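You operate a simulated robot arm through the tools that you are given. There is no shell and no other tool. Be economical: measure what you need, move in short steps, check, and stop when the job is done.

You are at the controls of a simulated two-armed robot. One attempt, no reset.

Task
Wipe up the spill on the top of the small pine table with the striped tea cloth and put it back.

Only the result counts: the job must be done as asked and must still hold three seconds after the hand-in. Knocking over, shifting, dropping, spilling or breaking anything else fails it. Flat cloth is picked up by pressing the open fingertips on it (5 to 10 N) and closing them slowly along it; thin cloth reads only 2 to 8 mm in the jaws.

Robot
Two 7-joint arms with two-finger grippers on one trunk, on a base that drives. Base frame: it is fixed to the floor where the robot stands at the start and does not move with it; the origin is under the middle of the robot, x ahead of it, y to its left, z up; the surface under the hand at the start is at about z = 0.75. Lengths are in m, angles in degrees, forces in N, time in s.
The left shoulder is at the start at [0.072, 0.159, 1.003], the right one opposite. With the tool pointing down near the work surface each hand reaches from about 0.32 to 0.76 m from the robot's upright axis, wherever it stands, measured 20 degrees to its own side. Payload 2.45 kg a hand.
The tool frame of a hand sits at the grasp point between the pads (the TCP): z along the fingers, y along the line on which they close. The tips reach 0.026 m beyond it. The gripper opens to 0.096 m. The gripper's body begins 0.069 m behind the TCP.
Orientation is that of the tool frame in the base frame, as a unit quaternion [w, x, y, z]. With the fingers straight down and closing along the base's y, the tool's x points along the base's -x, its y along +y and its z along -z.

Tools
- The arms move only by the tool nudge_tool. It takes "left_rows", "right_rows" or both (then of equal length, played together; a hand with none holds still); each is a list of rows, each an object of numbers (a shift or turn left out is 0, a gripper value left out holds the last): "tx", "ty", "tz": the shift along the base's x, y, z in m; "ax", "ay", "az": the turn, a rotation vector about the base's x, y, z in degrees; "claw": the gripper command, from -1 (shut) to 1 (fully open), values between in proportion. In form: [{"tx": .., "ty": .., "tz": .., "ax": .., "ay": .., "az": .., "claw": ..}, ...]. A call has 1 to 20 rows; each row shifts and turns the commanded pose from where the row before left it. Rows are played at 5 a second. More than 0.05 m and 8.6 degrees between two rows, or a gripper value outside its range, and nothing of the call is played. Where a pose cannot be reached the arm comes as near as it can. A force on the tool above 40 N (or 10 N above the force at the start of the call, whichever is more), or a blocked arm, ends the call early, and 0.2 s more pass. Each finger halts on what it meets, pressing with about 29 N; the grip force reading is that of the motor and also rises with nothing between the fingers. The clock runs only during rows and for 0.2 s after the last one: add rows that do not move to give the fingers time. It gives the time, the measured TCP pose, the force on the tool (base axes), the opening and the grip force at its end, in the units of the frame above (readings bear some noise), with the torque about the TCP (base axes, N m) and any sound that the robot's microphone picked up.
- Cameras (640 x 400 px; columns grow to the right, rows downward): "scene" is now at [0.1798, -0.0354, 1.452]; the picture's right is [-0.53, -0.85, 0.00], its down [-0.78, 0.49, -0.38] and it looks along [0.32, -0.20, -0.93] (base axes); focal length 292 px, centre (320, 200). "left" rides on the left gripper at [0.082, -0.003, -0.098] in its tool frame; the picture's right is [0.04, 1.00, 0.00], its down [-0.73, 0.03, -0.68] and it looks along [-0.68, 0.03, 0.73] (tool axes); focal length 256 px, centre (320, 200). "right" rides on the right gripper at [0.082, 0.003, -0.098] in its tool frame; the picture's right is [-0.04, 1.00, 0.00], its down [-0.73, -0.03, -0.68] and it looks along [-0.68, -0.03, 0.73] (tool axes); focal length 256 px, centre (320, 200). There is no depth. A picture from a camera that has moved, and an enlarged one, comes with that camera's place and axes in the base frame and with its lens.
- snapshot(camera): a new picture of that camera. No time passes.
- move_column(by): slides the trunk up (or, below 0, down) by that many m; the arms and the scene camera ride with it, the base frame stays. It gives what a move gives, with no picture.
- base_move(legs): drives the robot by 1 to 6 legs, each [ahead, left, turn to the left] in m, m and degrees, along the robot's own axes; the way and the turn of a leg run together, so that a leg with both is an arc; at most 1.5 m and 180 degrees a leg. The arms and the cameras ride along, it lands a little off, and it stops where it bumps. It gives what a move gives.
- turn_head(pan, tilt): turns the head with the scene camera to pan (to the left, within 120 degrees either way) and tilt (down, from -29 to 69), counted from straight ahead of the robot. It gives what a move gives.
- close_up(camera, box): a new picture of the part [left, top, right, bottom] of that camera's present view, enlarged. No time passes.
- job_done(): hands the job in; it is judged then, once.

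Go step by step. Nothing tells you exact positions but the pictures and the camera data: compare them with the known pose of the tool, close in by small moves and look again before you grip or let go. The budget is 120 turns and 88 pictures, counting those below and the enlarged ones. Unless the task says otherwise, let go and move clear before handing in.

The tools are called after "Call:" by a JSON object that holds its "op" and its "data". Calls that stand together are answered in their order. nudge_tool: Moves the arms, as the interface text tells. Its arguments: {"type":"object","properties":{"left_rows":{"type":"array"},"right_rows":{"type":"array"}},"required":[]} The other tools are called the same way: move_column (by) slides the trunk up or down; base_move (legs) drives the base; turn_head (pan, tilt) turns the head that bears the scene camera; snapshot (camera) takes a picture; close_up (camera, box) takes an enlarged picture of a part of a camera's view; job_done () hands the job in.

At the start:

```text
clock: 0.0
left_ee_pos: [0.452, 0.0215, 1.0185]
left_ee_rot: [-0.001, -0.001, 1.0, 0.001]
left_ft_force: [0.4, -0.5, 0.5]
left_torque: [0.0, -0.01, -0.04]
left_grip_width: 0.0957
left_finger_force: 0.0
right_ee_pos: [0.3044, -0.3355, 1.0358]
right_ee_rot: [0.001, 0.0, 1.0, -0.001]
right_ft_force: [0.1, -0.5, 0.4]
right_torque: [0.01, -0.02, -0.03]
right_grip_width: 0.0961
right_finger_force: 0.1
trunk travel left (down, up): [-0.175, 0.392]
robot x, y, heading: [-0.0024, -0.0043, -0.0]
head pan, tilt: [-32.3, 67.4]
```

scene: 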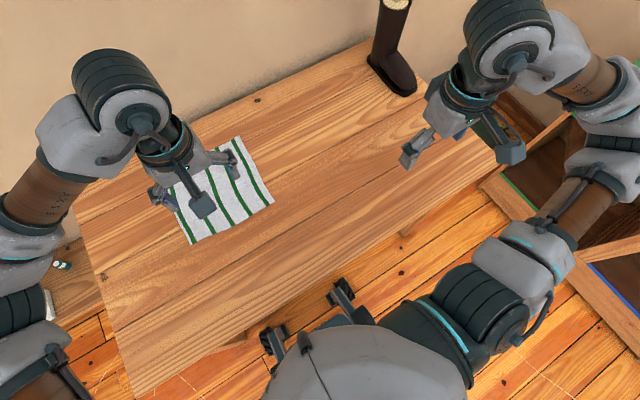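
right: 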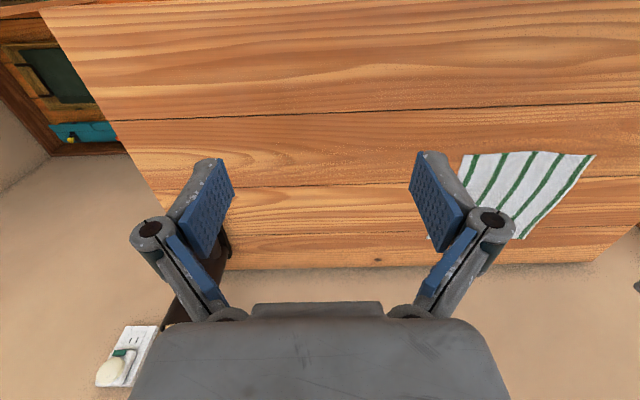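
left: 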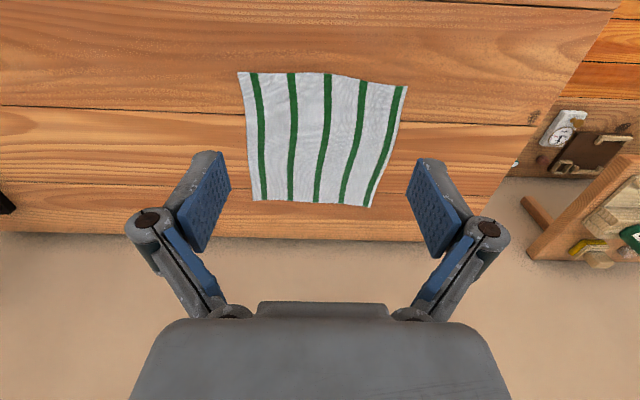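

I see the striped cloth on the table in front of me, but no spill there and no certainty this is the "small pine table". I look around with the head first.

Call:
{"op": "turn_head", "data": {"pan": 0, "tilt": 35}}

Call:
{"op": "snapshot", "data": {"camera": "scene"}}

Call:
{"op": "turn_head", "data": {"pan": 75, "tilt": 35}}

Call:
{"op": "snapshot", "data": {"camera": "scene"}}

Call:
{"op": "turn_head", "data": {"pan": -75, "tilt": 35}}

Call:
{"op": "snapshot", "data": {"camera": "scene"}}

```text
clock: 1.0
left_ee_pos: [0.4484, 0.022, 1.0194]
left_ee_rot: [0.001, 0.0, 1.0, 0.0]
left_ft_force: [-0.8, 0.3, -0.1]
left_torque: [0.02, -0.01, -0.01]
left_grip_width: 0.096
left_finger_force: 0.0
right_ee_pos: [0.3024, -0.334, 1.037]
right_ee_rot: [0.001, 0.0, 1.0, -0.001]
right_ft_force: [-0.2, 1.0, 0.2]
right_torque: [0.02, 0.01, 0.01]
right_grip_width: 0.0959
right_finger_force: 0.0
trunk travel left (down, up): [-0.175, 0.392]
robot x, y, heading: [0.002, -0.0008, 0.1]
head pan, tilt: [0.0, 35.0]
```

```text
84 pictures are left
camera scene: at [0.2194, -0.0047, 1.4942], right [0.0, -1.0, 0.0], down [-0.58, 0.0, -0.82], along [0.82, 0.0, -0.58], focal length 292 px, centre (320, 200)
```

scene: 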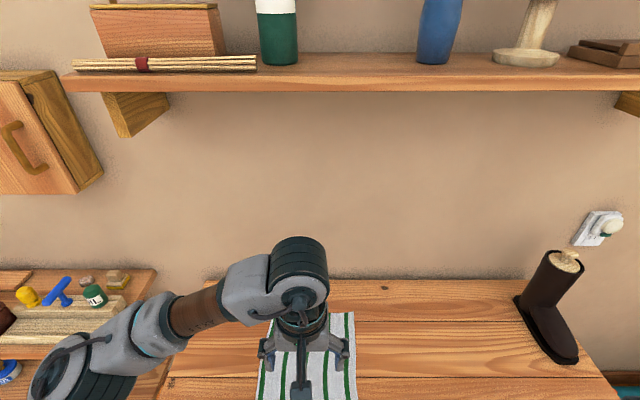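

```text
clock: 2.5
left_ee_pos: [0.4487, 0.0219, 1.0206]
left_ee_rot: [0.001, 0.001, 1.0, 0.0]
left_ft_force: [-0.5, -0.2, -0.1]
left_torque: [-0.01, -0.01, 0.0]
left_grip_width: 0.0962
left_finger_force: 0.1
right_ee_pos: [0.3001, -0.3332, 1.0377]
right_ee_rot: [0.001, 0.0, 1.0, 0.001]
right_ft_force: [-0.9, 0.0, -0.3]
right_torque: [-0.02, 0.0, 0.0]
right_grip_width: 0.0961
right_finger_force: 0.0
trunk travel left (down, up): [-0.175, 0.392]
robot x, y, heading: [-0.0001, 0.0012, -0.1]
head pan, tilt: [75.0, 35.0]
```

```text
83 pictures are left
camera scene: at [0.154, 0.0805, 1.4947], right [0.97, -0.26, 0.0], down [-0.15, -0.55, -0.82], along [0.21, 0.79, -0.57], focal length 292 px, centre (320, 200)
```

scene: 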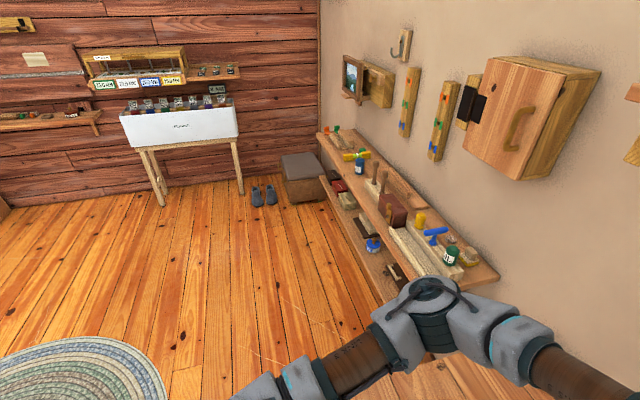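

```text
clock: 4.8
left_ee_pos: [0.4482, 0.0211, 1.0196]
left_ee_rot: [0.0, 0.0, 1.0, 0.0]
left_ft_force: [-0.9, -0.1, 0.1]
left_torque: [-0.01, -0.01, 0.02]
left_grip_width: 0.0959
left_finger_force: 0.2
right_ee_pos: [0.3013, -0.3325, 1.0374]
right_ee_rot: [0.002, -0.001, 1.0, 0.0]
right_ft_force: [-0.6, 0.0, 0.1]
right_torque: [0.0, -0.01, 0.01]
right_grip_width: 0.0959
right_finger_force: 0.0
trunk travel left (down, up): [-0.175, 0.392]
robot x, y, heading: [-0.0029, -0.0022, -0.0]
head pan, tilt: [-75.0, 35.0]
```

```text
82 pictures are left
camera scene: at [0.154, -0.0898, 1.4944], right [-0.97, -0.26, 0.0], down [-0.15, 0.56, -0.82], along [0.21, -0.79, -0.58], focal length 292 px, centre (320, 200)
```

scene: 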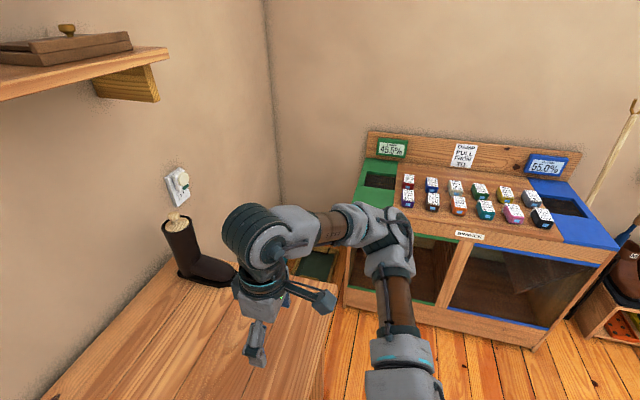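

No spill or small pine table yet; I look toward the back on both sides.

Call:
{"op": "turn_head", "data": {"pan": -120, "tilt": 25}}

Call:
{"op": "snapshot", "data": {"camera": "scene"}}

Call:
{"op": "turn_head", "data": {"pan": 120, "tilt": 25}}

Call:
{"op": "snapshot", "data": {"camera": "scene"}}

```text
clock: 5.9
left_ee_pos: [0.449, 0.0217, 1.0199]
left_ee_rot: [0.001, 0.0, 1.0, 0.0]
left_ft_force: [0.6, 0.1, -0.4]
left_torque: [0.0, 0.01, 0.0]
left_grip_width: 0.096
left_finger_force: 0.1
right_ee_pos: [0.3017, -0.3326, 1.0373]
right_ee_rot: [0.001, -0.001, 1.0, 0.0]
right_ft_force: [-1.1, -0.2, 0.1]
right_torque: [0.02, 0.03, -0.02]
right_grip_width: 0.096
right_finger_force: 0.0
trunk travel left (down, up): [-0.175, 0.392]
robot x, y, heading: [-0.0002, 0.0011, -0.1]
head pan, tilt: [-120.0, 25.0]
```

```text
81 pictures are left
camera scene: at [0.0852, -0.0846, 1.5105], right [-0.87, 0.5, 0.0], down [0.21, 0.37, -0.91], along [-0.45, -0.78, -0.42], focal length 292 px, centre (320, 200)
```

scene: 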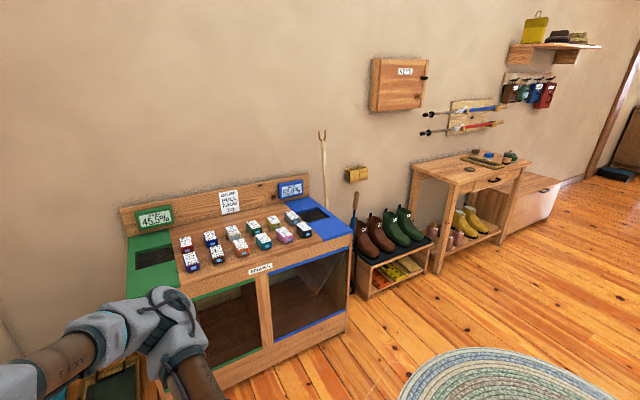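

```text
clock: 9.3
left_ee_pos: [0.4493, 0.0219, 1.0193]
left_ee_rot: [0.001, 0.0, 1.0, 0.0]
left_ft_force: [0.2, -0.6, -0.3]
left_torque: [0.01, 0.0, -0.03]
left_grip_width: 0.096
left_finger_force: 0.1
right_ee_pos: [0.3014, -0.3331, 1.0365]
right_ee_rot: [0.002, 0.0, 1.0, 0.0]
right_ft_force: [-0.4, -0.6, 0.1]
right_torque: [0.0, -0.03, -0.03]
right_grip_width: 0.0959
right_finger_force: 0.1
trunk travel left (down, up): [-0.175, 0.392]
robot x, y, heading: [0.0016, -0.0, -0.0]
head pan, tilt: [120.0, 25.0]
```

```text
80 pictures are left
camera scene: at [0.0851, 0.0752, 1.5108], right [0.87, 0.5, 0.0], down [0.21, -0.36, -0.91], along [-0.45, 0.79, -0.42], focal length 292 px, centre (320, 200)
```

scene: 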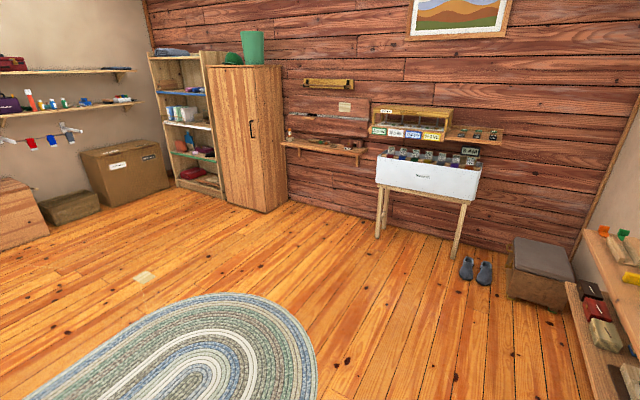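

A small table stands behind me to the right with things on it; I enlarge it and also need to see straight behind.

Call:
{"op": "turn_head", "data": {"pan": -120, "tilt": 25}}

Call:
{"op": "close_up", "data": {"camera": "scene", "box": [380, 120, 580, 280]}}

Call:
{"op": "turn_head", "data": {"pan": -20, "tilt": 60}}

Call:
{"op": "snapshot", "data": {"camera": "scene"}}

```text
clock: 12.7
left_ee_pos: [0.4481, 0.0204, 1.0209]
left_ee_rot: [0.001, 0.0, 1.0, 0.0]
left_ft_force: [0.2, 0.2, -0.2]
left_torque: [0.02, 0.02, -0.02]
left_grip_width: 0.096
left_finger_force: 0.0
right_ee_pos: [0.3027, -0.3329, 1.0377]
right_ee_rot: [0.002, 0.001, 1.0, 0.0]
right_ft_force: [0.0, 0.7, 0.0]
right_torque: [-0.02, -0.02, 0.0]
right_grip_width: 0.096
right_finger_force: 0.1
trunk travel left (down, up): [-0.175, 0.392]
robot x, y, heading: [-0.0014, 0.0006, -0.1]
head pan, tilt: [-120.0, 25.0]
```

```text
2.50 times, centred on (480, 200) of scene
camera zoom: at [0.0851, -0.0845, 1.5105], right [-0.87, 0.5, 0.0], down [0.21, 0.37, -0.91], along [-0.45, -0.78, -0.42], focal length 729 px, centre (-80, 200)
```

zoom: 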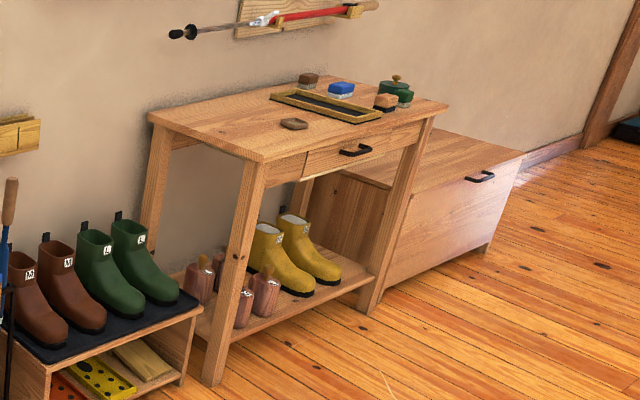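

```text
clock: 14.5
left_ee_pos: [0.449, 0.0219, 1.0209]
left_ee_rot: [0.001, 0.0, 1.0, 0.001]
left_ft_force: [0.4, -0.6, 0.7]
left_torque: [0.0, 0.0, -0.03]
left_grip_width: 0.0961
left_finger_force: 0.1
right_ee_pos: [0.3011, -0.333, 1.0382]
right_ee_rot: [0.002, 0.0, 1.0, 0.0]
right_ft_force: [-0.8, 0.2, 0.3]
right_torque: [0.01, 0.01, 0.0]
right_grip_width: 0.0961
right_finger_force: 0.0
trunk travel left (down, up): [-0.175, 0.392]
robot x, y, heading: [-0.002, -0.0016, -0.1]
head pan, tilt: [-20.0, 60.0]
```

```text
78 pictures are left
camera scene: at [0.1937, -0.0274, 1.4601], right [-0.34, -0.94, 0.0], down [-0.82, 0.3, -0.5], along [0.47, -0.17, -0.87], focal length 292 px, centre (320, 200)
```

scene: 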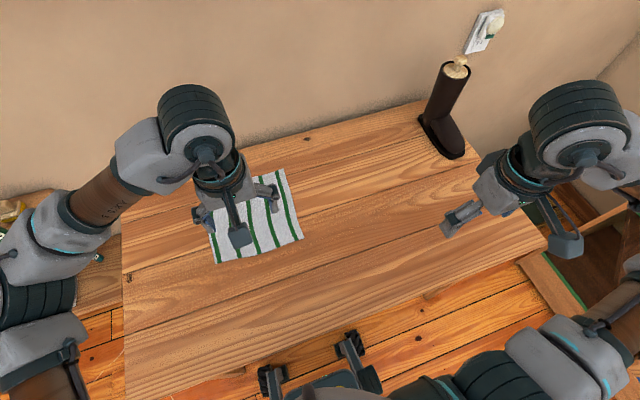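

The cloth lies at about x 0.485–0.72, y −0.09–0.14 on this bench, and the small table (with a brown patch on it) is behind me at roughly (−1.9, −1.2). I bring the left hand over the cloth's near edge, half open.

Call:
{"op": "nudge_tool", "data": {"left_rows": [{"tx": 0.02, "tz": -0.04, "claw": 0.0}, {"tx": 0.02, "tz": -0.045}, {"tx": 0.02, "tz": -0.045}, {"tz": -0.04}, {"tz": -0.03}, {}, {}]}}

Call:
{"op": "snapshot", "data": {"camera": "left"}}

```text
clock: 16.1
left_ee_pos: [0.5101, 0.0209, 0.8172]
left_ee_rot: [0.001, 0.0, 1.0, 0.0]
left_ft_force: [-0.3, -0.6, 0.4]
left_torque: [0.01, -0.03, 0.01]
left_grip_width: 0.048
left_finger_force: 0.2
right_ee_pos: [0.3013, -0.3351, 1.0379]
right_ee_rot: [0.002, 0.0, 1.0, -0.001]
right_ft_force: [-0.1, 0.6, -0.1]
right_torque: [0.01, -0.02, 0.01]
right_grip_width: 0.0959
right_finger_force: 0.1
trunk travel left (down, up): [-0.175, 0.392]
robot x, y, heading: [0.0019, -0.0004, 0.1]
head pan, tilt: [-20.0, 60.0]
```

```text
77 pictures are left
camera left: at [0.4282, 0.0176, 0.9156], right [-0.04, 1.0, 0.0], down [0.73, 0.03, 0.68], along [0.68, 0.03, -0.73], focal length 256 px, centre (320, 200)
```

left: 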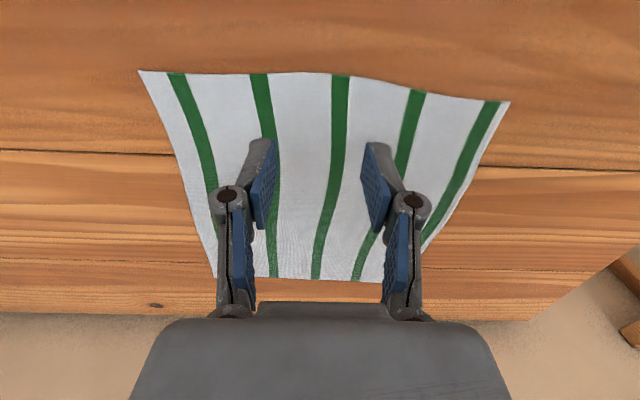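

The tips hover about 4 cm above the cloth's near edge. I narrow slightly, shift back 1 cm and lower until I feel contact.

Call:
{"op": "nudge_tool", "data": {"left_rows": [{"tx": -0.012, "tz": -0.02, "claw": -0.2}, {"tz": -0.012}, {"tz": -0.006}, {"tz": -0.003}, {}, {}]}}

```text
clock: 17.5
left_ee_pos: [0.4957, 0.0225, 0.7773]
left_ee_rot: [0.001, 0.0, 1.0, 0.0]
left_ft_force: [-0.1, -1.0, 0.0]
left_torque: [0.03, 0.0, 0.01]
left_grip_width: 0.0384
left_finger_force: 0.1
right_ee_pos: [0.3016, -0.3336, 1.0375]
right_ee_rot: [0.002, 0.0, 1.0, 0.0]
right_ft_force: [-0.7, -0.3, -0.2]
right_torque: [-0.01, 0.01, 0.03]
right_grip_width: 0.096
right_finger_force: 0.0
trunk travel left (down, up): [-0.175, 0.392]
robot x, y, heading: [-0.0017, 0.0017, 0.1]
head pan, tilt: [-20.0, 60.0]
```

No contact yet at TCP z 0.777; I press on in small steps.

Call:
{"op": "nudge_tool", "data": {"left_rows": [{"tz": -0.003}, {"tz": -0.002}, {}]}}

```text
clock: 18.3
left_ee_pos: [0.4958, 0.0228, 0.7768]
left_ee_rot: [0.003, -0.001, 1.0, -0.002]
left_ft_force: [1.0, 1.8, 25.6]
left_torque: [0.3, 0.09, 0.01]
left_grip_width: 0.0402
left_finger_force: 7.1
right_ee_pos: [0.3013, -0.3335, 1.0399]
right_ee_rot: [0.003, 0.0, 1.0, -0.001]
right_ft_force: [0.3, -0.8, -0.3]
right_torque: [-0.01, -0.04, 0.0]
right_grip_width: 0.0961
right_finger_force: 0.1
trunk travel left (down, up): [-0.175, 0.392]
robot x, y, heading: [0.001, 0.0006, -0.0]
head pan, tilt: [-20.0, 60.0]
```

25 N is too much, so I ease up 3 mm and close slowly.

Call:
{"op": "nudge_tool", "data": {"left_rows": [{"tz": 0.0033}, {}, {"claw": -0.3}, {"claw": -0.4}, {"claw": -0.5}, {"claw": -0.6}, {"claw": -0.7}, {"claw": -0.8}, {"claw": -0.9}, {"claw": -1}, {}, {}]}}

Call:
{"op": "snapshot", "data": {"camera": "left"}}

```text
clock: 20.9
left_ee_pos: [0.4951, 0.0222, 0.7771]
left_ee_rot: [0.001, 0.0, 1.0, 0.0]
left_ft_force: [0.2, 0.4, 4.7]
left_torque: [-0.02, 0.02, -0.02]
left_grip_width: 0.0074
left_finger_force: 28.8
right_ee_pos: [0.3006, -0.3335, 1.0375]
right_ee_rot: [0.002, 0.001, 1.0, 0.0]
right_ft_force: [0.5, 0.2, -0.3]
right_torque: [-0.03, 0.0, -0.01]
right_grip_width: 0.0961
right_finger_force: 0.0
trunk travel left (down, up): [-0.175, 0.392]
robot x, y, heading: [-0.0007, 0.0002, -0.3]
head pan, tilt: [-20.0, 60.0]
```

```text
76 pictures are left
camera left: at [0.4138, 0.0192, 0.8756], right [-0.04, 1.0, 0.0], down [0.73, 0.03, 0.68], along [0.68, 0.03, -0.73], focal length 256 px, centre (320, 200)
```

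left: 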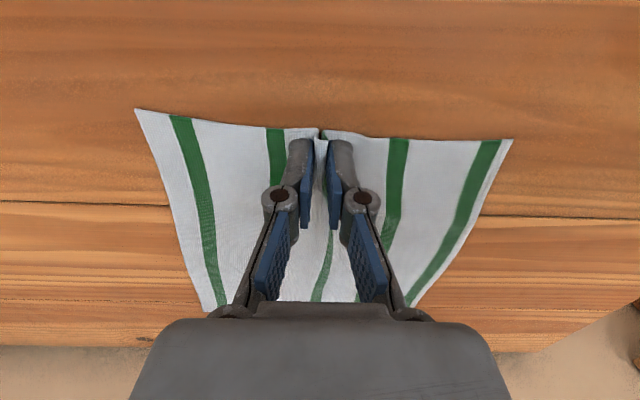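

The jaws hold a 7 mm fold at the middle of the near edge. I lift it and pull the arm back toward the body, then look.

Call:
{"op": "nudge_tool", "data": {"left_rows": [{"tz": 0.02}, {"tz": 0.04}, {"tz": 0.045}, {"tz": 0.045}, {"tz": 0.045}, {"tz": 0.045}, {"tz": 0.045}, {"tz": 0.03}, {"tx": -0.03, "ty": 0.03}, {"tx": -0.03, "ty": 0.03}, {}]}}

Call:
{"op": "turn_head", "data": {"pan": 10, "tilt": 50}}

Call:
{"op": "snapshot", "data": {"camera": "scene"}}

```text
clock: 23.3
left_ee_pos: [0.4378, 0.0852, 1.0945]
left_ee_rot: [0.001, 0.0, 1.0, 0.0]
left_ft_force: [-0.5, 0.4, -0.4]
left_torque: [-0.03, 0.05, 0.0]
left_grip_width: 0.0072
left_finger_force: 29.0
right_ee_pos: [0.3021, -0.3344, 1.038]
right_ee_rot: [0.001, 0.0, 1.0, 0.0]
right_ft_force: [0.3, 0.6, -0.6]
right_torque: [0.01, 0.05, -0.02]
right_grip_width: 0.096
right_finger_force: 0.1
trunk travel left (down, up): [-0.175, 0.392]
robot x, y, heading: [0.0011, -0.0013, -0.1]
head pan, tilt: [-20.0, 60.0]
```

```text
clock: 24.2
left_ee_pos: [0.4376, 0.0814, 1.0946]
left_ee_rot: [0.001, -0.001, 1.0, 0.0]
left_ft_force: [-0.1, -0.5, 0.0]
left_torque: [-0.02, -0.01, -0.02]
left_grip_width: 0.0074
left_finger_force: 29.0
right_ee_pos: [0.303, -0.3348, 1.0387]
right_ee_rot: [0.002, 0.0, 1.0, 0.0]
right_ft_force: [-0.1, -0.5, -0.5]
right_torque: [0.03, 0.02, 0.03]
right_grip_width: 0.0963
right_finger_force: 0.1
trunk travel left (down, up): [-0.175, 0.392]
robot x, y, heading: [0.0, -0.0008, 0.2]
head pan, tilt: [10.0, 50.0]
```

```text
75 pictures are left
camera scene: at [0.2067, 0.0092, 1.4726], right [0.17, -0.98, 0.0], down [-0.76, -0.13, -0.64], along [0.63, 0.11, -0.77], focal length 292 px, centre (320, 200)
```

scene: 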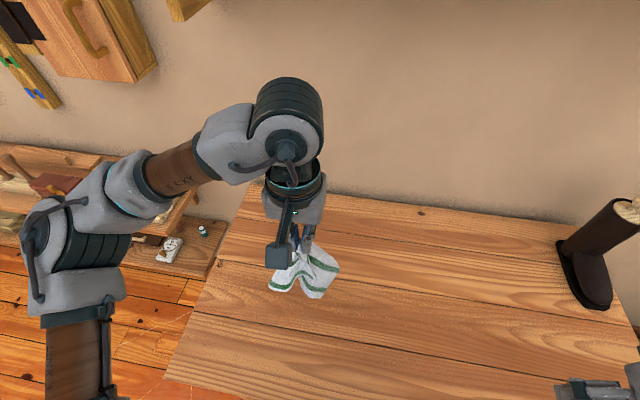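

The cloth hangs from the left hand and nothing is spilt on the bench. I back off, turn right to face the side wall and sidestep toward the small table at about (−2.0, −1.4).

Call:
{"op": "base_move", "data": {"legs": [[-0.5, 0, 0], [0, 0, -90], [0.2, -1.4, 0]]}}

Call:
{"op": "turn_head", "data": {"pan": 0, "tilt": 35}}

Call:
{"op": "snapshot", "data": {"camera": "scene"}}

```text
clock: 37.5
left_ee_pos: [-1.7985, -0.5886, 1.0945]
left_ee_rot: [0.0, 0.722, 0.691, -0.001]
left_ft_force: [0.1, -0.1, -0.1]
left_torque: [0.03, -0.02, 0.03]
left_grip_width: 0.0029
left_finger_force: 34.9
right_ee_pos: [-2.2104, -0.4359, 1.0384]
right_ee_rot: [0.0, 0.722, 0.692, -0.002]
right_ft_force: [-0.2, -0.1, 0.7]
right_torque: [0.02, 0.03, 0.02]
right_grip_width: 0.0961
right_finger_force: 0.1
trunk travel left (down, up): [-0.175, 0.392]
robot x, y, heading: [-1.864, -0.1442, -92.6]
head pan, tilt: [10.0, 50.0]
```

```text
clock: 38.3
left_ee_pos: [-1.7999, -0.5863, 1.0965]
left_ee_rot: [0.001, 0.722, 0.691, -0.003]
left_ft_force: [0.2, -0.2, -0.9]
left_torque: [-0.01, 0.0, 0.0]
left_grip_width: 0.0034
left_finger_force: 26.8
right_ee_pos: [-2.2103, -0.4333, 1.0397]
right_ee_rot: [0.002, 0.722, 0.692, -0.003]
right_ft_force: [0.0, -0.5, -0.4]
right_torque: [-0.03, 0.0, -0.02]
right_grip_width: 0.0961
right_finger_force: 0.0
trunk travel left (down, up): [-0.175, 0.392]
robot x, y, heading: [-1.8646, -0.1491, -92.5]
head pan, tilt: [0.0, 35.0]
```

```text
74 pictures are left
camera scene: at [-1.8785, -0.369, 1.4943], right [-1.0, 0.04, 0.0], down [0.03, 0.58, -0.82], along [-0.03, -0.82, -0.58], focal length 292 px, centre (320, 200)
```

scene: 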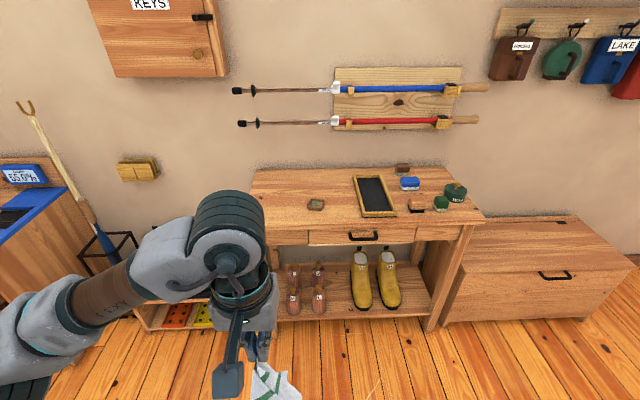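

The grip has shrunk from 7 to 3 mm, so I check the hold, and I enlarge the small table.

Call:
{"op": "close_up", "data": {"camera": "scene", "box": [240, 150, 500, 250]}}

Call:
{"op": "snapshot", "data": {"camera": "left"}}

```text
2.46 times, centred on (370, 200) of scene
camera zoom: at [-1.8785, -0.369, 1.4943], right [-1.0, 0.04, 0.0], down [0.03, 0.58, -0.82], along [-0.03, -0.82, -0.58], focal length 718 px, centre (197, 200)
```

zoom: 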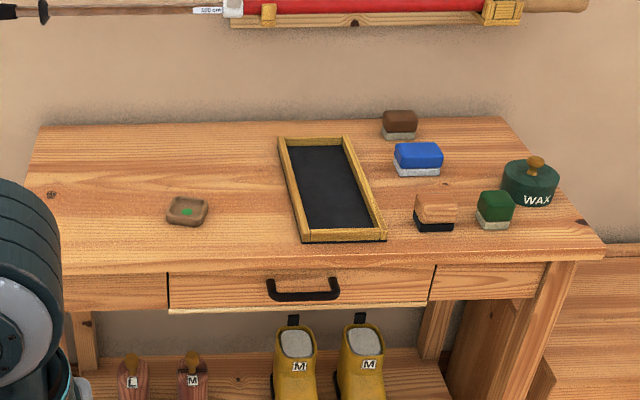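

```text
72 pictures are left
camera left: at [-1.7995, -0.5041, 1.1942], right [1.0, 0.0, 0.0], down [0.0, -0.73, 0.68], along [0.0, -0.68, -0.73], focal length 256 px, centre (320, 200)
```

left: 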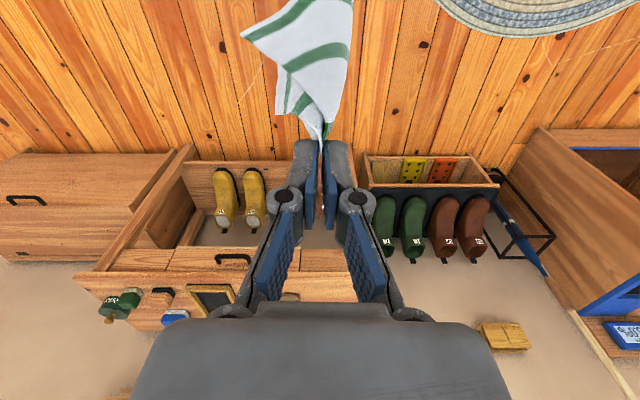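

There's no spill on this table, so the one meant is elsewhere; I look round the rest of the room from here.

Call:
{"op": "turn_head", "data": {"pan": -80, "tilt": 25}}

Call:
{"op": "snapshot", "data": {"camera": "scene"}}

Call:
{"op": "turn_head", "data": {"pan": -120, "tilt": 20}}

Call:
{"op": "snapshot", "data": {"camera": "scene"}}

Call:
{"op": "turn_head", "data": {"pan": 110, "tilt": 20}}

Call:
{"op": "snapshot", "data": {"camera": "scene"}}

```text
clock: 39.8
left_ee_pos: [-1.8002, -0.5865, 1.0954]
left_ee_rot: [0.001, 0.723, 0.691, -0.002]
left_ft_force: [-0.1, -0.7, 3.5]
left_torque: [0.04, -0.02, 0.01]
left_grip_width: 0.0035
left_finger_force: 27.4
right_ee_pos: [-2.2112, -0.4331, 1.0387]
right_ee_rot: [0.002, 0.722, 0.692, -0.004]
right_ft_force: [-0.7, -0.4, 0.2]
right_torque: [-0.02, 0.01, 0.02]
right_grip_width: 0.0957
right_finger_force: 0.2
trunk travel left (down, up): [-0.175, 0.392]
robot x, y, heading: [-1.8669, -0.1488, -92.4]
head pan, tilt: [-80.0, 25.0]
```

```text
71 pictures are left
camera scene: at [-1.966, -0.2934, 1.5102], right [-0.13, 0.99, 0.0], down [0.42, 0.06, -0.91], along [-0.9, -0.12, -0.42], focal length 292 px, centre (320, 200)
```

scene: 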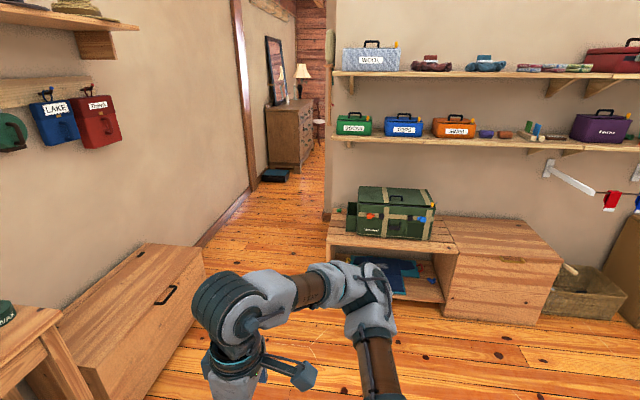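

```text
clock: 40.9
left_ee_pos: [-1.8004, -0.5859, 1.0971]
left_ee_rot: [0.002, 0.722, 0.692, -0.003]
left_ft_force: [-2.6, -0.1, 3.4]
left_torque: [0.01, 0.07, 0.02]
left_grip_width: 0.0025
left_finger_force: 34.8
right_ee_pos: [-2.2115, -0.4332, 1.0395]
right_ee_rot: [0.002, 0.722, 0.692, -0.003]
right_ft_force: [-0.7, -0.7, 0.6]
right_torque: [-0.01, -0.02, 0.0]
right_grip_width: 0.096
right_finger_force: 0.1
trunk travel left (down, up): [-0.175, 0.392]
robot x, y, heading: [-1.8652, -0.1503, -92.6]
head pan, tilt: [-120.0, 20.0]
```

```text
70 pictures are left
camera scene: at [-1.9533, -0.2313, 1.5186], right [0.54, 0.84, 0.0], down [0.29, -0.18, -0.94], along [-0.79, 0.51, -0.34], focal length 292 px, centre (320, 200)
```

scene: 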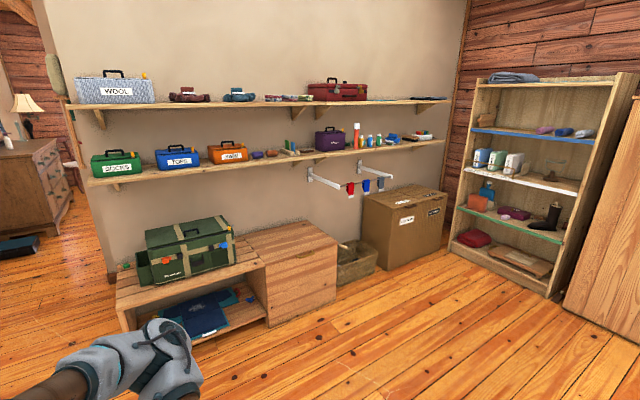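

```text
clock: 44.1
left_ee_pos: [-1.7998, -0.5863, 1.0972]
left_ee_rot: [0.002, 0.722, 0.692, -0.003]
left_ft_force: [0.2, -0.7, 0.8]
left_torque: [-0.02, -0.03, -0.01]
left_grip_width: 0.0018
left_finger_force: 32.1
right_ee_pos: [-2.2112, -0.433, 1.0398]
right_ee_rot: [0.001, 0.721, 0.693, -0.003]
right_ft_force: [-0.3, -0.2, -0.1]
right_torque: [-0.03, 0.04, 0.01]
right_grip_width: 0.096
right_finger_force: 0.0
trunk travel left (down, up): [-0.175, 0.392]
robot x, y, heading: [-1.864, -0.1446, -92.8]
head pan, tilt: [110.0, 20.0]
```

```text
69 pictures are left
camera scene: at [-1.7857, -0.2532, 1.5188], right [0.3, -0.95, 0.0], down [-0.32, -0.1, -0.94], along [0.9, 0.28, -0.34], focal length 292 px, centre (320, 200)
```

scene: 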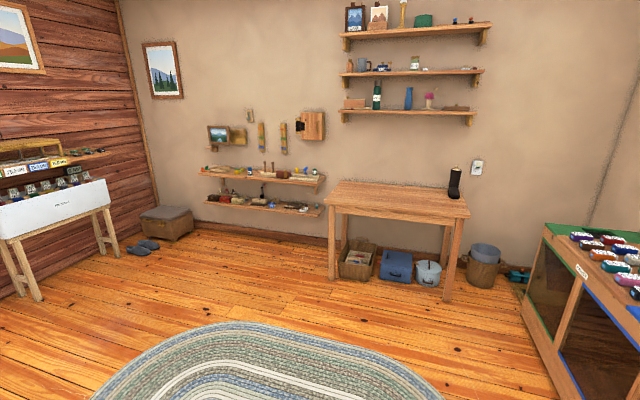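

The grip width is dropping (1.8 mm), so the cloth may be slipping; I check the left hand before anything else.

Call:
{"op": "snapshot", "data": {"camera": "left"}}

Call:
{"op": "turn_head", "data": {"pan": 15, "tilt": 60}}

Call:
{"op": "snapshot", "data": {"camera": "scene"}}

```text
68 pictures are left
camera left: at [-1.7997, -0.5042, 1.1941], right [1.0, 0.0, 0.0], down [0.0, -0.73, 0.68], along [0.0, -0.68, -0.73], focal length 256 px, centre (320, 200)
```

left: 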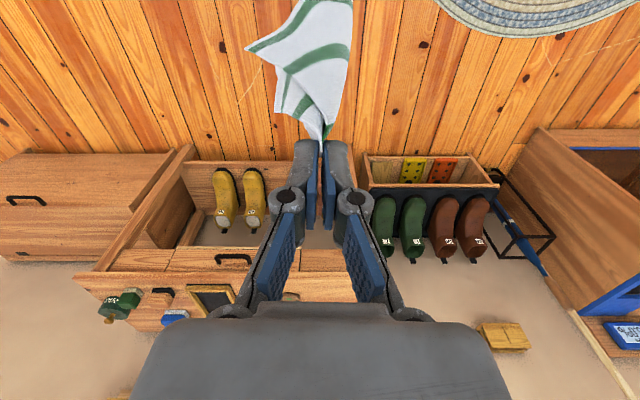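

```text
clock: 45.9
left_ee_pos: [-1.8006, -0.5864, 1.0957]
left_ee_rot: [0.002, 0.723, 0.691, -0.003]
left_ft_force: [0.8, 0.6, -0.1]
left_torque: [-0.01, -0.03, 0.02]
left_grip_width: 0.003
left_finger_force: 26.8
right_ee_pos: [-2.2125, -0.434, 1.0397]
right_ee_rot: [0.002, 0.722, 0.692, -0.003]
right_ft_force: [0.1, -0.7, 0.1]
right_torque: [0.0, 0.0, 0.01]
right_grip_width: 0.0962
right_finger_force: 0.1
trunk travel left (down, up): [-0.175, 0.392]
robot x, y, heading: [-1.8685, -0.1501, -92.4]
head pan, tilt: [15.0, 60.0]
```

```text
67 pictures are left
camera scene: at [-1.86, -0.3461, 1.4602], right [-0.98, -0.22, 0.0], down [-0.19, 0.85, -0.5], along [0.11, -0.48, -0.87], focal length 292 px, centre (320, 200)
```

scene: 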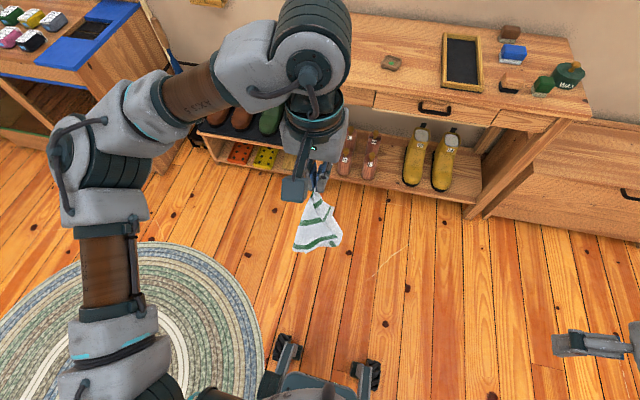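

The cloth is hanging stably. Through the doorway there is a dresser and something pale; I enlarge that view, and the start bench again.

Call:
{"op": "turn_head", "data": {"pan": -80, "tilt": 25}}

Call:
{"op": "close_up", "data": {"camera": "scene", "box": [240, 20, 340, 200]}}

Call:
{"op": "turn_head", "data": {"pan": 100, "tilt": 20}}

Call:
{"op": "close_up", "data": {"camera": "scene", "box": [220, 140, 480, 300]}}

```text
clock: 47.6
left_ee_pos: [-1.7992, -0.5856, 1.0964]
left_ee_rot: [0.002, 0.723, 0.691, -0.002]
left_ft_force: [0.1, -0.2, 4.4]
left_torque: [0.0, 0.01, -0.02]
left_grip_width: 0.0032
left_finger_force: 27.6
right_ee_pos: [-2.2116, -0.4331, 1.0389]
right_ee_rot: [0.002, 0.722, 0.692, -0.003]
right_ft_force: [-0.1, 0.6, 0.0]
right_torque: [-0.03, 0.03, -0.02]
right_grip_width: 0.0962
right_finger_force: 0.0
trunk travel left (down, up): [-0.175, 0.392]
robot x, y, heading: [-1.867, -0.1509, -92.6]
head pan, tilt: [-80.0, 25.0]
```

```text
2.22 times, centred on (290, 110) of scene
camera zoom: at [-1.9661, -0.2934, 1.5102], right [-0.13, 0.99, 0.0], down [0.42, 0.06, -0.91], along [-0.9, -0.12, -0.43], focal length 648 px, centre (387, 400)
```

zoom: 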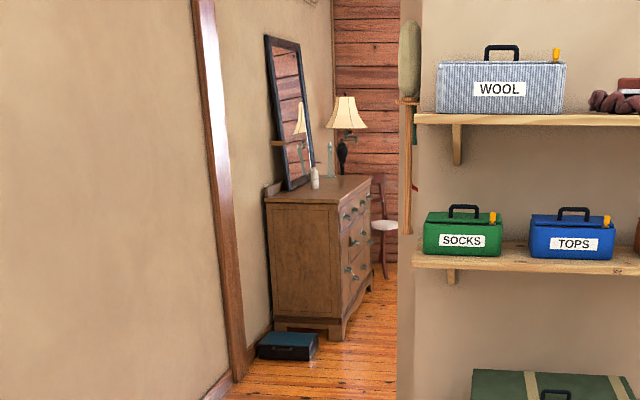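

```text
clock: 50.2
left_ee_pos: [-1.7998, -0.5851, 1.0961]
left_ee_rot: [0.001, 0.722, 0.691, -0.003]
left_ft_force: [-0.6, 0.3, 0.2]
left_torque: [0.01, -0.02, -0.01]
left_grip_width: 0.0034
left_finger_force: 26.8
right_ee_pos: [-2.2107, -0.4326, 1.0384]
right_ee_rot: [0.001, 0.722, 0.692, -0.002]
right_ft_force: [0.0, -0.5, -1.3]
right_torque: [0.02, -0.01, 0.0]
right_grip_width: 0.0961
right_finger_force: 0.1
trunk travel left (down, up): [-0.175, 0.392]
robot x, y, heading: [-1.8664, -0.1504, -92.5]
head pan, tilt: [100.0, 20.0]
```

```text
2.46 times, centred on (350, 220) of scene
camera zoom: at [-1.7822, -0.2691, 1.5188], right [0.13, -0.99, 0.0], down [-0.34, -0.04, -0.94], along [0.93, 0.12, -0.34], focal length 718 px, centre (246, 151)
```

zoom: 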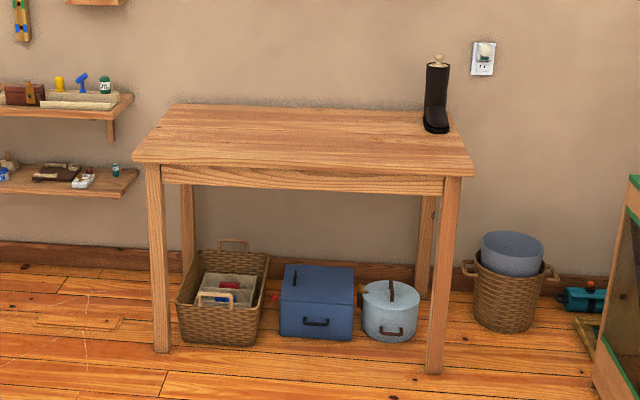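

The start bench and the shoe table are both clean, so the spill must be on a table beyond the doorway at about (−4.4, −1.1). I turn to face it and approach carefully.

Call:
{"op": "base_move", "data": {"legs": [[0, 0, -87.5], [0.9, 0.65, 0]]}}

Call:
{"op": "turn_head", "data": {"pan": 0, "tilt": 15}}

Call:
{"op": "snapshot", "data": {"camera": "scene"}}

```text
clock: 59.7
left_ee_pos: [-3.1755, -0.9367, 1.0949]
left_ee_rot: [0.001, 1.0, 0.016, -0.003]
left_ft_force: [0.0, -0.9, -1.7]
left_torque: [-0.02, 0.0, 0.03]
left_grip_width: 0.0037
left_finger_force: 28.5
right_ee_pos: [-3.0551, -0.5126, 1.039]
right_ee_rot: [-0.001, 1.0, 0.016, -0.003]
right_ft_force: [0.1, -0.1, -0.4]
right_torque: [-0.01, 0.0, 0.03]
right_grip_width: 0.0958
right_finger_force: 0.0
trunk travel left (down, up): [-0.175, 0.392]
robot x, y, heading: [-2.7463, -0.839, -178.0]
head pan, tilt: [100.0, 20.0]
```

```text
clock: 61.4
left_ee_pos: [-3.1729, -0.9376, 1.0967]
left_ee_rot: [-0.002, 1.0, 0.017, -0.004]
left_ft_force: [1.0, -0.4, -0.9]
left_torque: [-0.01, 0.01, -0.04]
left_grip_width: 0.0039
left_finger_force: 35.3
right_ee_pos: [-3.0517, -0.5156, 1.0413]
right_ee_rot: [-0.002, 1.0, 0.016, -0.004]
right_ft_force: [-0.6, -0.2, -1.0]
right_torque: [0.02, 0.03, -0.01]
right_grip_width: 0.0958
right_finger_force: 0.2
trunk travel left (down, up): [-0.175, 0.392]
robot x, y, heading: [-2.7468, -0.8369, -178.1]
head pan, tilt: [0.0, 15.0]
```

```text
64 pictures are left
camera scene: at [-2.97, -0.8439, 1.5263], right [-0.03, 1.0, 0.0], down [0.26, 0.01, -0.96], along [-0.96, -0.03, -0.26], focal length 292 px, centre (320, 200)
```

scene: 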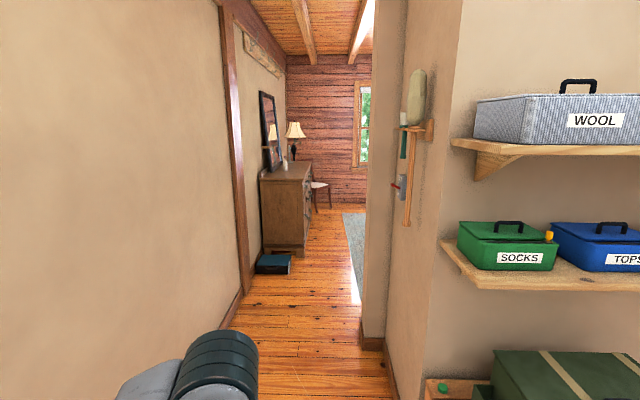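

A second room lies beyond a roughly 1 m wide passage (y −1.62 to −0.6). I tuck the right hand in and go through at y ≈ −1.1.

Call:
{"op": "nudge_tool", "data": {"right_rows": [{"ty": -0.04}, {"ty": -0.04}, {"ty": -0.04}, {}]}}

Call:
{"op": "base_move", "data": {"legs": [[0, 0, -2], [0.75, 0.0, 0]]}}

Call:
{"op": "turn_head", "data": {"pan": 0, "tilt": 40}}

Call:
{"op": "snapshot", "data": {"camera": "scene"}}

```text
clock: 62.4
left_ee_pos: [-3.1725, -0.9373, 1.0986]
left_ee_rot: [-0.001, 1.0, 0.017, -0.005]
left_ft_force: [-0.3, 0.3, -3.5]
left_torque: [0.03, 0.05, -0.01]
left_grip_width: 0.0033
left_finger_force: 24.7
right_ee_pos: [-3.0516, -0.6413, 1.042]
right_ee_rot: [-0.002, 1.0, 0.017, -0.005]
right_ft_force: [1.1, 0.2, -1.2]
right_torque: [0.02, 0.01, 0.0]
right_grip_width: 0.0959
right_finger_force: 0.0
trunk travel left (down, up): [-0.175, 0.392]
robot x, y, heading: [-2.7421, -0.8404, -177.9]
head pan, tilt: [0.0, 15.0]
```

```text
clock: 65.9
left_ee_pos: [-3.7465, -0.9315, 1.1011]
left_ee_rot: [-0.003, 1.0, 0.001, -0.01]
left_ft_force: [-0.8, 0.1, 1.4]
left_torque: [-0.01, -0.01, 0.04]
left_grip_width: 0.0002
left_finger_force: 26.9
right_ee_pos: [-3.6164, -0.6338, 1.0469]
right_ee_rot: [0.0, 1.0, -0.009, -0.012]
right_ft_force: [-0.4, 0.7, 0.5]
right_torque: [0.01, 0.01, -0.05]
right_grip_width: 0.0959
right_finger_force: 0.0
trunk travel left (down, up): [-0.175, 0.392]
robot x, y, heading: [-3.3276, -0.8434, 180.1]
head pan, tilt: [0.0, 15.0]
stopped in leg 2: the robot was blocked; the commanded pose is now the measured one
```

```text
clock: 66.8
left_ee_pos: [-3.7457, -0.9306, 1.1022]
left_ee_rot: [-0.002, 1.0, 0.001, -0.01]
left_ft_force: [-0.5, 0.5, -0.7]
left_torque: [0.01, 0.02, -0.01]
left_grip_width: 0.0035
left_finger_force: 28.3
right_ee_pos: [-3.6168, -0.6315, 1.0449]
right_ee_rot: [0.001, 1.0, -0.007, -0.011]
right_ft_force: [0.0, 0.3, -0.1]
right_torque: [-0.01, 0.01, 0.03]
right_grip_width: 0.096
right_finger_force: 0.1
trunk travel left (down, up): [-0.175, 0.392]
robot x, y, heading: [-3.3305, -0.8412, -180.0]
head pan, tilt: [0.0, 40.0]
```

```text
63 pictures are left
camera scene: at [-3.5266, -0.8498, 1.4897], right [0.0, 1.0, 0.01], down [0.64, 0.01, -0.77], along [-0.77, 0.0, -0.64], focal length 292 px, centre (320, 200)
```

scene: 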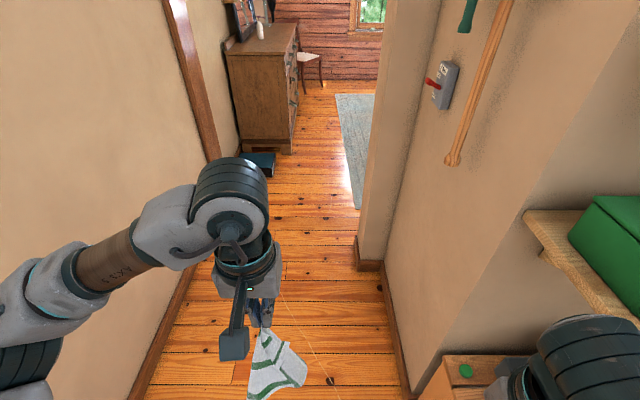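

I've been blocked, probably on my right side near the cabinet; I look there.

Call:
{"op": "turn_head", "data": {"pan": -50, "tilt": 60}}

Call:
{"op": "snapshot", "data": {"camera": "scene"}}

Call:
{"op": "turn_head", "data": {"pan": 50, "tilt": 65}}

Call:
{"op": "snapshot", "data": {"camera": "scene"}}

```text
clock: 68.0
left_ee_pos: [-3.7437, -0.93, 1.103]
left_ee_rot: [-0.003, 1.0, 0.001, -0.01]
left_ft_force: [0.6, 0.3, -0.4]
left_torque: [0.03, -0.03, -0.02]
left_grip_width: 0.0041
left_finger_force: 34.5
right_ee_pos: [-3.6161, -0.6329, 1.0451]
right_ee_rot: [0.0, 1.0, -0.007, -0.011]
right_ft_force: [-0.1, 0.9, -0.3]
right_torque: [0.02, 0.02, 0.0]
right_grip_width: 0.0959
right_finger_force: 0.1
trunk travel left (down, up): [-0.175, 0.392]
robot x, y, heading: [-3.3268, -0.8401, -180.0]
head pan, tilt: [-50.0, 60.0]
```

```text
62 pictures are left
camera scene: at [-3.4841, -0.7977, 1.4627], right [0.76, 0.64, 0.0], down [0.55, -0.66, -0.51], along [-0.33, 0.39, -0.86], focal length 292 px, centre (320, 200)
```

scene: 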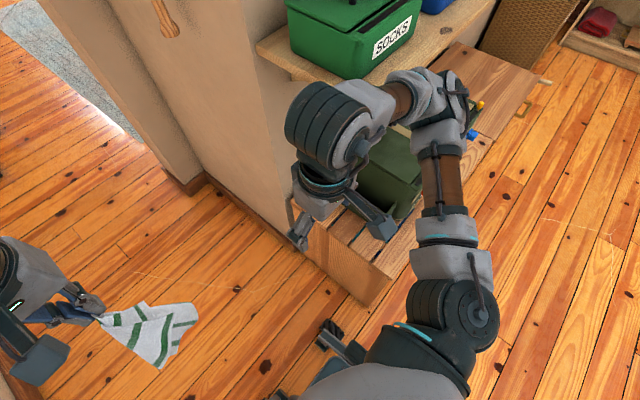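

```text
clock: 69.8
left_ee_pos: [-3.7455, -0.9297, 1.1036]
left_ee_rot: [-0.002, 1.0, 0.001, -0.009]
left_ft_force: [-1.0, -0.3, -0.4]
left_torque: [-0.02, 0.0, -0.01]
left_grip_width: 0.0025
left_finger_force: 27.0
right_ee_pos: [-3.6174, -0.633, 1.0449]
right_ee_rot: [0.0, 1.0, -0.007, -0.011]
right_ft_force: [-0.4, 0.1, 0.0]
right_torque: [0.01, -0.04, 0.03]
right_grip_width: 0.0959
right_finger_force: 0.1
trunk travel left (down, up): [-0.175, 0.392]
robot x, y, heading: [-3.3268, -0.8383, -179.6]
head pan, tilt: [50.0, 65.0]
```

```text
61 pictures are left
camera scene: at [-3.4802, -0.8951, 1.4566], right [-0.77, 0.64, 0.01], down [0.58, 0.7, -0.42], along [-0.28, -0.32, -0.91], focal length 292 px, centre (320, 200)
```

scene: 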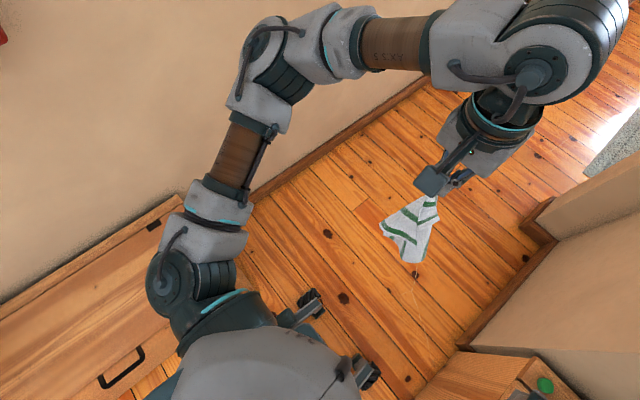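

Nothing obvious touches; the base may be scraping the chest on my left. I shift slightly right and try ahead a little.

Call:
{"op": "base_move", "data": {"legs": [[-0.05, -0.05, 0], [0.2, 0, 0]]}}

```text
clock: 71.6
left_ee_pos: [-3.7927, -0.8293, 1.1006]
left_ee_rot: [0.014, 1.0, -0.011, -0.007]
left_ft_force: [2.5, -1.1, 0.0]
left_torque: [0.11, 0.13, -0.02]
left_grip_width: 0.0031
left_finger_force: 31.7
right_ee_pos: [-3.6558, -0.5352, 1.0363]
right_ee_rot: [0.014, 1.0, -0.021, -0.01]
right_ft_force: [0.3, 0.4, -0.5]
right_torque: [0.01, 0.03, -0.03]
right_grip_width: 0.0963
right_finger_force: 0.0
trunk travel left (down, up): [-0.175, 0.392]
robot x, y, heading: [-3.3713, -0.7827, 178.6]
head pan, tilt: [50.0, 65.0]
stopped in leg 2: the robot was blocked; the commanded pose is now the measured one
```

Blocked again. I look straight down on the right side to find the contact.

Call:
{"op": "turn_head", "data": {"pan": -85, "tilt": 69}}

Call:
{"op": "snapshot", "data": {"camera": "scene"}}

Call:
{"op": "turn_head", "data": {"pan": -15, "tilt": 69}}

Call:
{"op": "snapshot", "data": {"camera": "scene"}}

```text
clock: 73.8
left_ee_pos: [-3.7866, -0.8313, 1.1043]
left_ee_rot: [0.014, 1.0, -0.011, -0.01]
left_ft_force: [0.1, -0.8, -0.2]
left_torque: [0.01, -0.02, 0.04]
left_grip_width: 0.0027
left_finger_force: 29.7
right_ee_pos: [-3.6504, -0.5361, 1.0389]
right_ee_rot: [0.015, 1.0, -0.021, -0.014]
right_ft_force: [0.5, -0.5, -0.3]
right_torque: [-0.03, 0.01, 0.01]
right_grip_width: 0.0961
right_finger_force: 0.0
trunk travel left (down, up): [-0.175, 0.392]
robot x, y, heading: [-3.367, -0.7805, 178.7]
head pan, tilt: [-85.0, 68.8]
```

```text
60 pictures are left
camera scene: at [-3.4706, -0.7142, 1.4534], right [1.0, 0.07, -0.02], down [0.06, -0.93, -0.35], along [-0.04, 0.35, -0.93], focal length 292 px, centre (320, 200)
```

scene: 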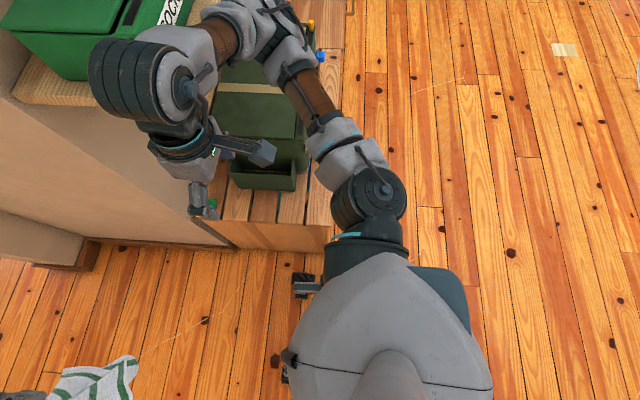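

```text
clock: 75.2
left_ee_pos: [-3.7873, -0.8309, 1.1029]
left_ee_rot: [0.013, 1.0, -0.01, -0.01]
left_ft_force: [-0.4, -1.3, 0.1]
left_torque: [-0.05, -0.06, -0.01]
left_grip_width: 0.0013
left_finger_force: 29.1
right_ee_pos: [-3.6504, -0.5368, 1.0388]
right_ee_rot: [0.015, 1.0, -0.02, -0.014]
right_ft_force: [-0.3, -0.4, -0.6]
right_torque: [-0.02, -0.02, 0.0]
right_grip_width: 0.096
right_finger_force: 0.0
trunk travel left (down, up): [-0.175, 0.392]
robot x, y, heading: [-3.3688, -0.7834, 179.1]
head pan, tilt: [-15.0, 68.8]
```

```text
59 pictures are left
camera scene: at [-3.5203, -0.7542, 1.4548], right [0.28, 0.96, -0.01], down [0.89, -0.26, -0.38], along [-0.37, 0.09, -0.93], focal length 292 px, centre (320, 200)
```

scene: 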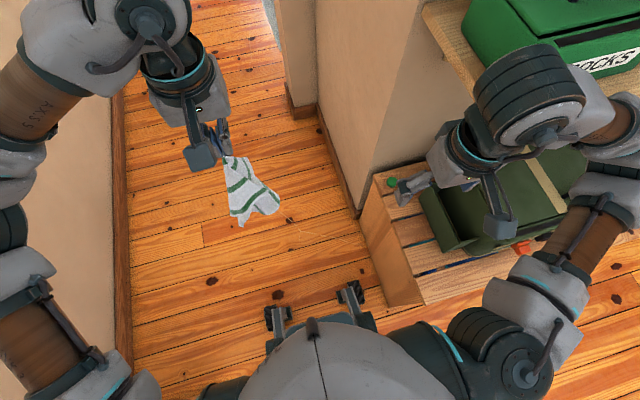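

The right wrist appears to be what touched, against the end of the lower shelf (corner near (−3.8, −0.43), z ≈ 1.08). I back off, check the SOCKS box, and shift both hands to the left.

Call:
{"op": "base_move", "data": {"legs": [[-0.15, 0, 1.2]]}}

Call:
{"op": "nudge_tool", "data": {"left_rows": [{"ty": -0.045}, {"ty": -0.045}, {"ty": -0.045}, {"ty": -0.02}, {}, {}, {}], "right_rows": [{}, {"ty": -0.045}, {"ty": -0.045}, {"ty": -0.045}, {"ty": -0.045}, {"ty": -0.02}, {}]}}

Call:
{"op": "turn_head", "data": {"pan": -40, "tilt": 50}}

Call:
{"op": "snapshot", "data": {"camera": "scene"}}

```text
clock: 76.5
left_ee_pos: [-3.6463, -0.8555, 1.0971]
left_ee_rot: [0.009, 1.0, 0.001, -0.003]
left_ft_force: [0.3, -1.2, 1.1]
left_torque: [0.03, -0.04, -0.03]
left_grip_width: 0.0008
left_finger_force: 26.5
right_ee_pos: [-3.5164, -0.5593, 1.035]
right_ee_rot: [0.009, 1.0, -0.005, -0.004]
right_ft_force: [-0.7, -0.4, -0.7]
right_torque: [0.03, 0.04, -0.03]
right_grip_width: 0.0958
right_finger_force: 0.1
trunk travel left (down, up): [-0.175, 0.392]
robot x, y, heading: [-3.2163, -0.7862, -179.8]
head pan, tilt: [-15.0, 68.8]
```

```text
clock: 78.2
left_ee_pos: [-3.6438, -1.0108, 1.0987]
left_ee_rot: [0.009, 1.0, 0.002, -0.004]
left_ft_force: [0.6, -0.4, 0.4]
left_torque: [-0.03, -0.02, 0.01]
left_grip_width: 0.0008
left_finger_force: 27.2
right_ee_pos: [-3.5144, -0.7614, 1.0389]
right_ee_rot: [0.008, 1.0, -0.004, -0.007]
right_ft_force: [0.5, -0.6, 0.3]
right_torque: [0.02, -0.01, 0.03]
right_grip_width: 0.0961
right_finger_force: 0.1
trunk travel left (down, up): [-0.175, 0.392]
robot x, y, heading: [-3.212, -0.7886, -180.1]
head pan, tilt: [-15.0, 68.8]
```

```text
clock: 79.0
left_ee_pos: [-3.6427, -1.0092, 1.0977]
left_ee_rot: [0.009, 1.0, 0.002, -0.004]
left_ft_force: [-0.8, -1.3, 1.4]
left_torque: [0.0, 0.03, 0.0]
left_grip_width: 0.0015
left_finger_force: 31.9
right_ee_pos: [-3.5136, -0.7597, 1.0364]
right_ee_rot: [0.01, 1.0, -0.005, -0.006]
right_ft_force: [-0.7, 0.2, 0.0]
right_torque: [0.05, 0.04, 0.01]
right_grip_width: 0.0959
right_finger_force: 0.0
trunk travel left (down, up): [-0.175, 0.392]
robot x, y, heading: [-3.2145, -0.7878, -179.7]
head pan, tilt: [-40.0, 50.0]
```

```text
58 pictures are left
camera scene: at [-3.4048, -0.7452, 1.4727], right [0.64, 0.77, 0.01], down [0.59, -0.49, -0.64], along [-0.49, 0.41, -0.77], focal length 292 px, centre (320, 200)
```

scene: 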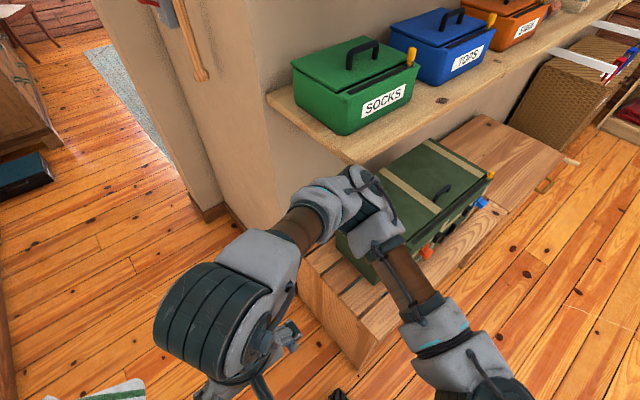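

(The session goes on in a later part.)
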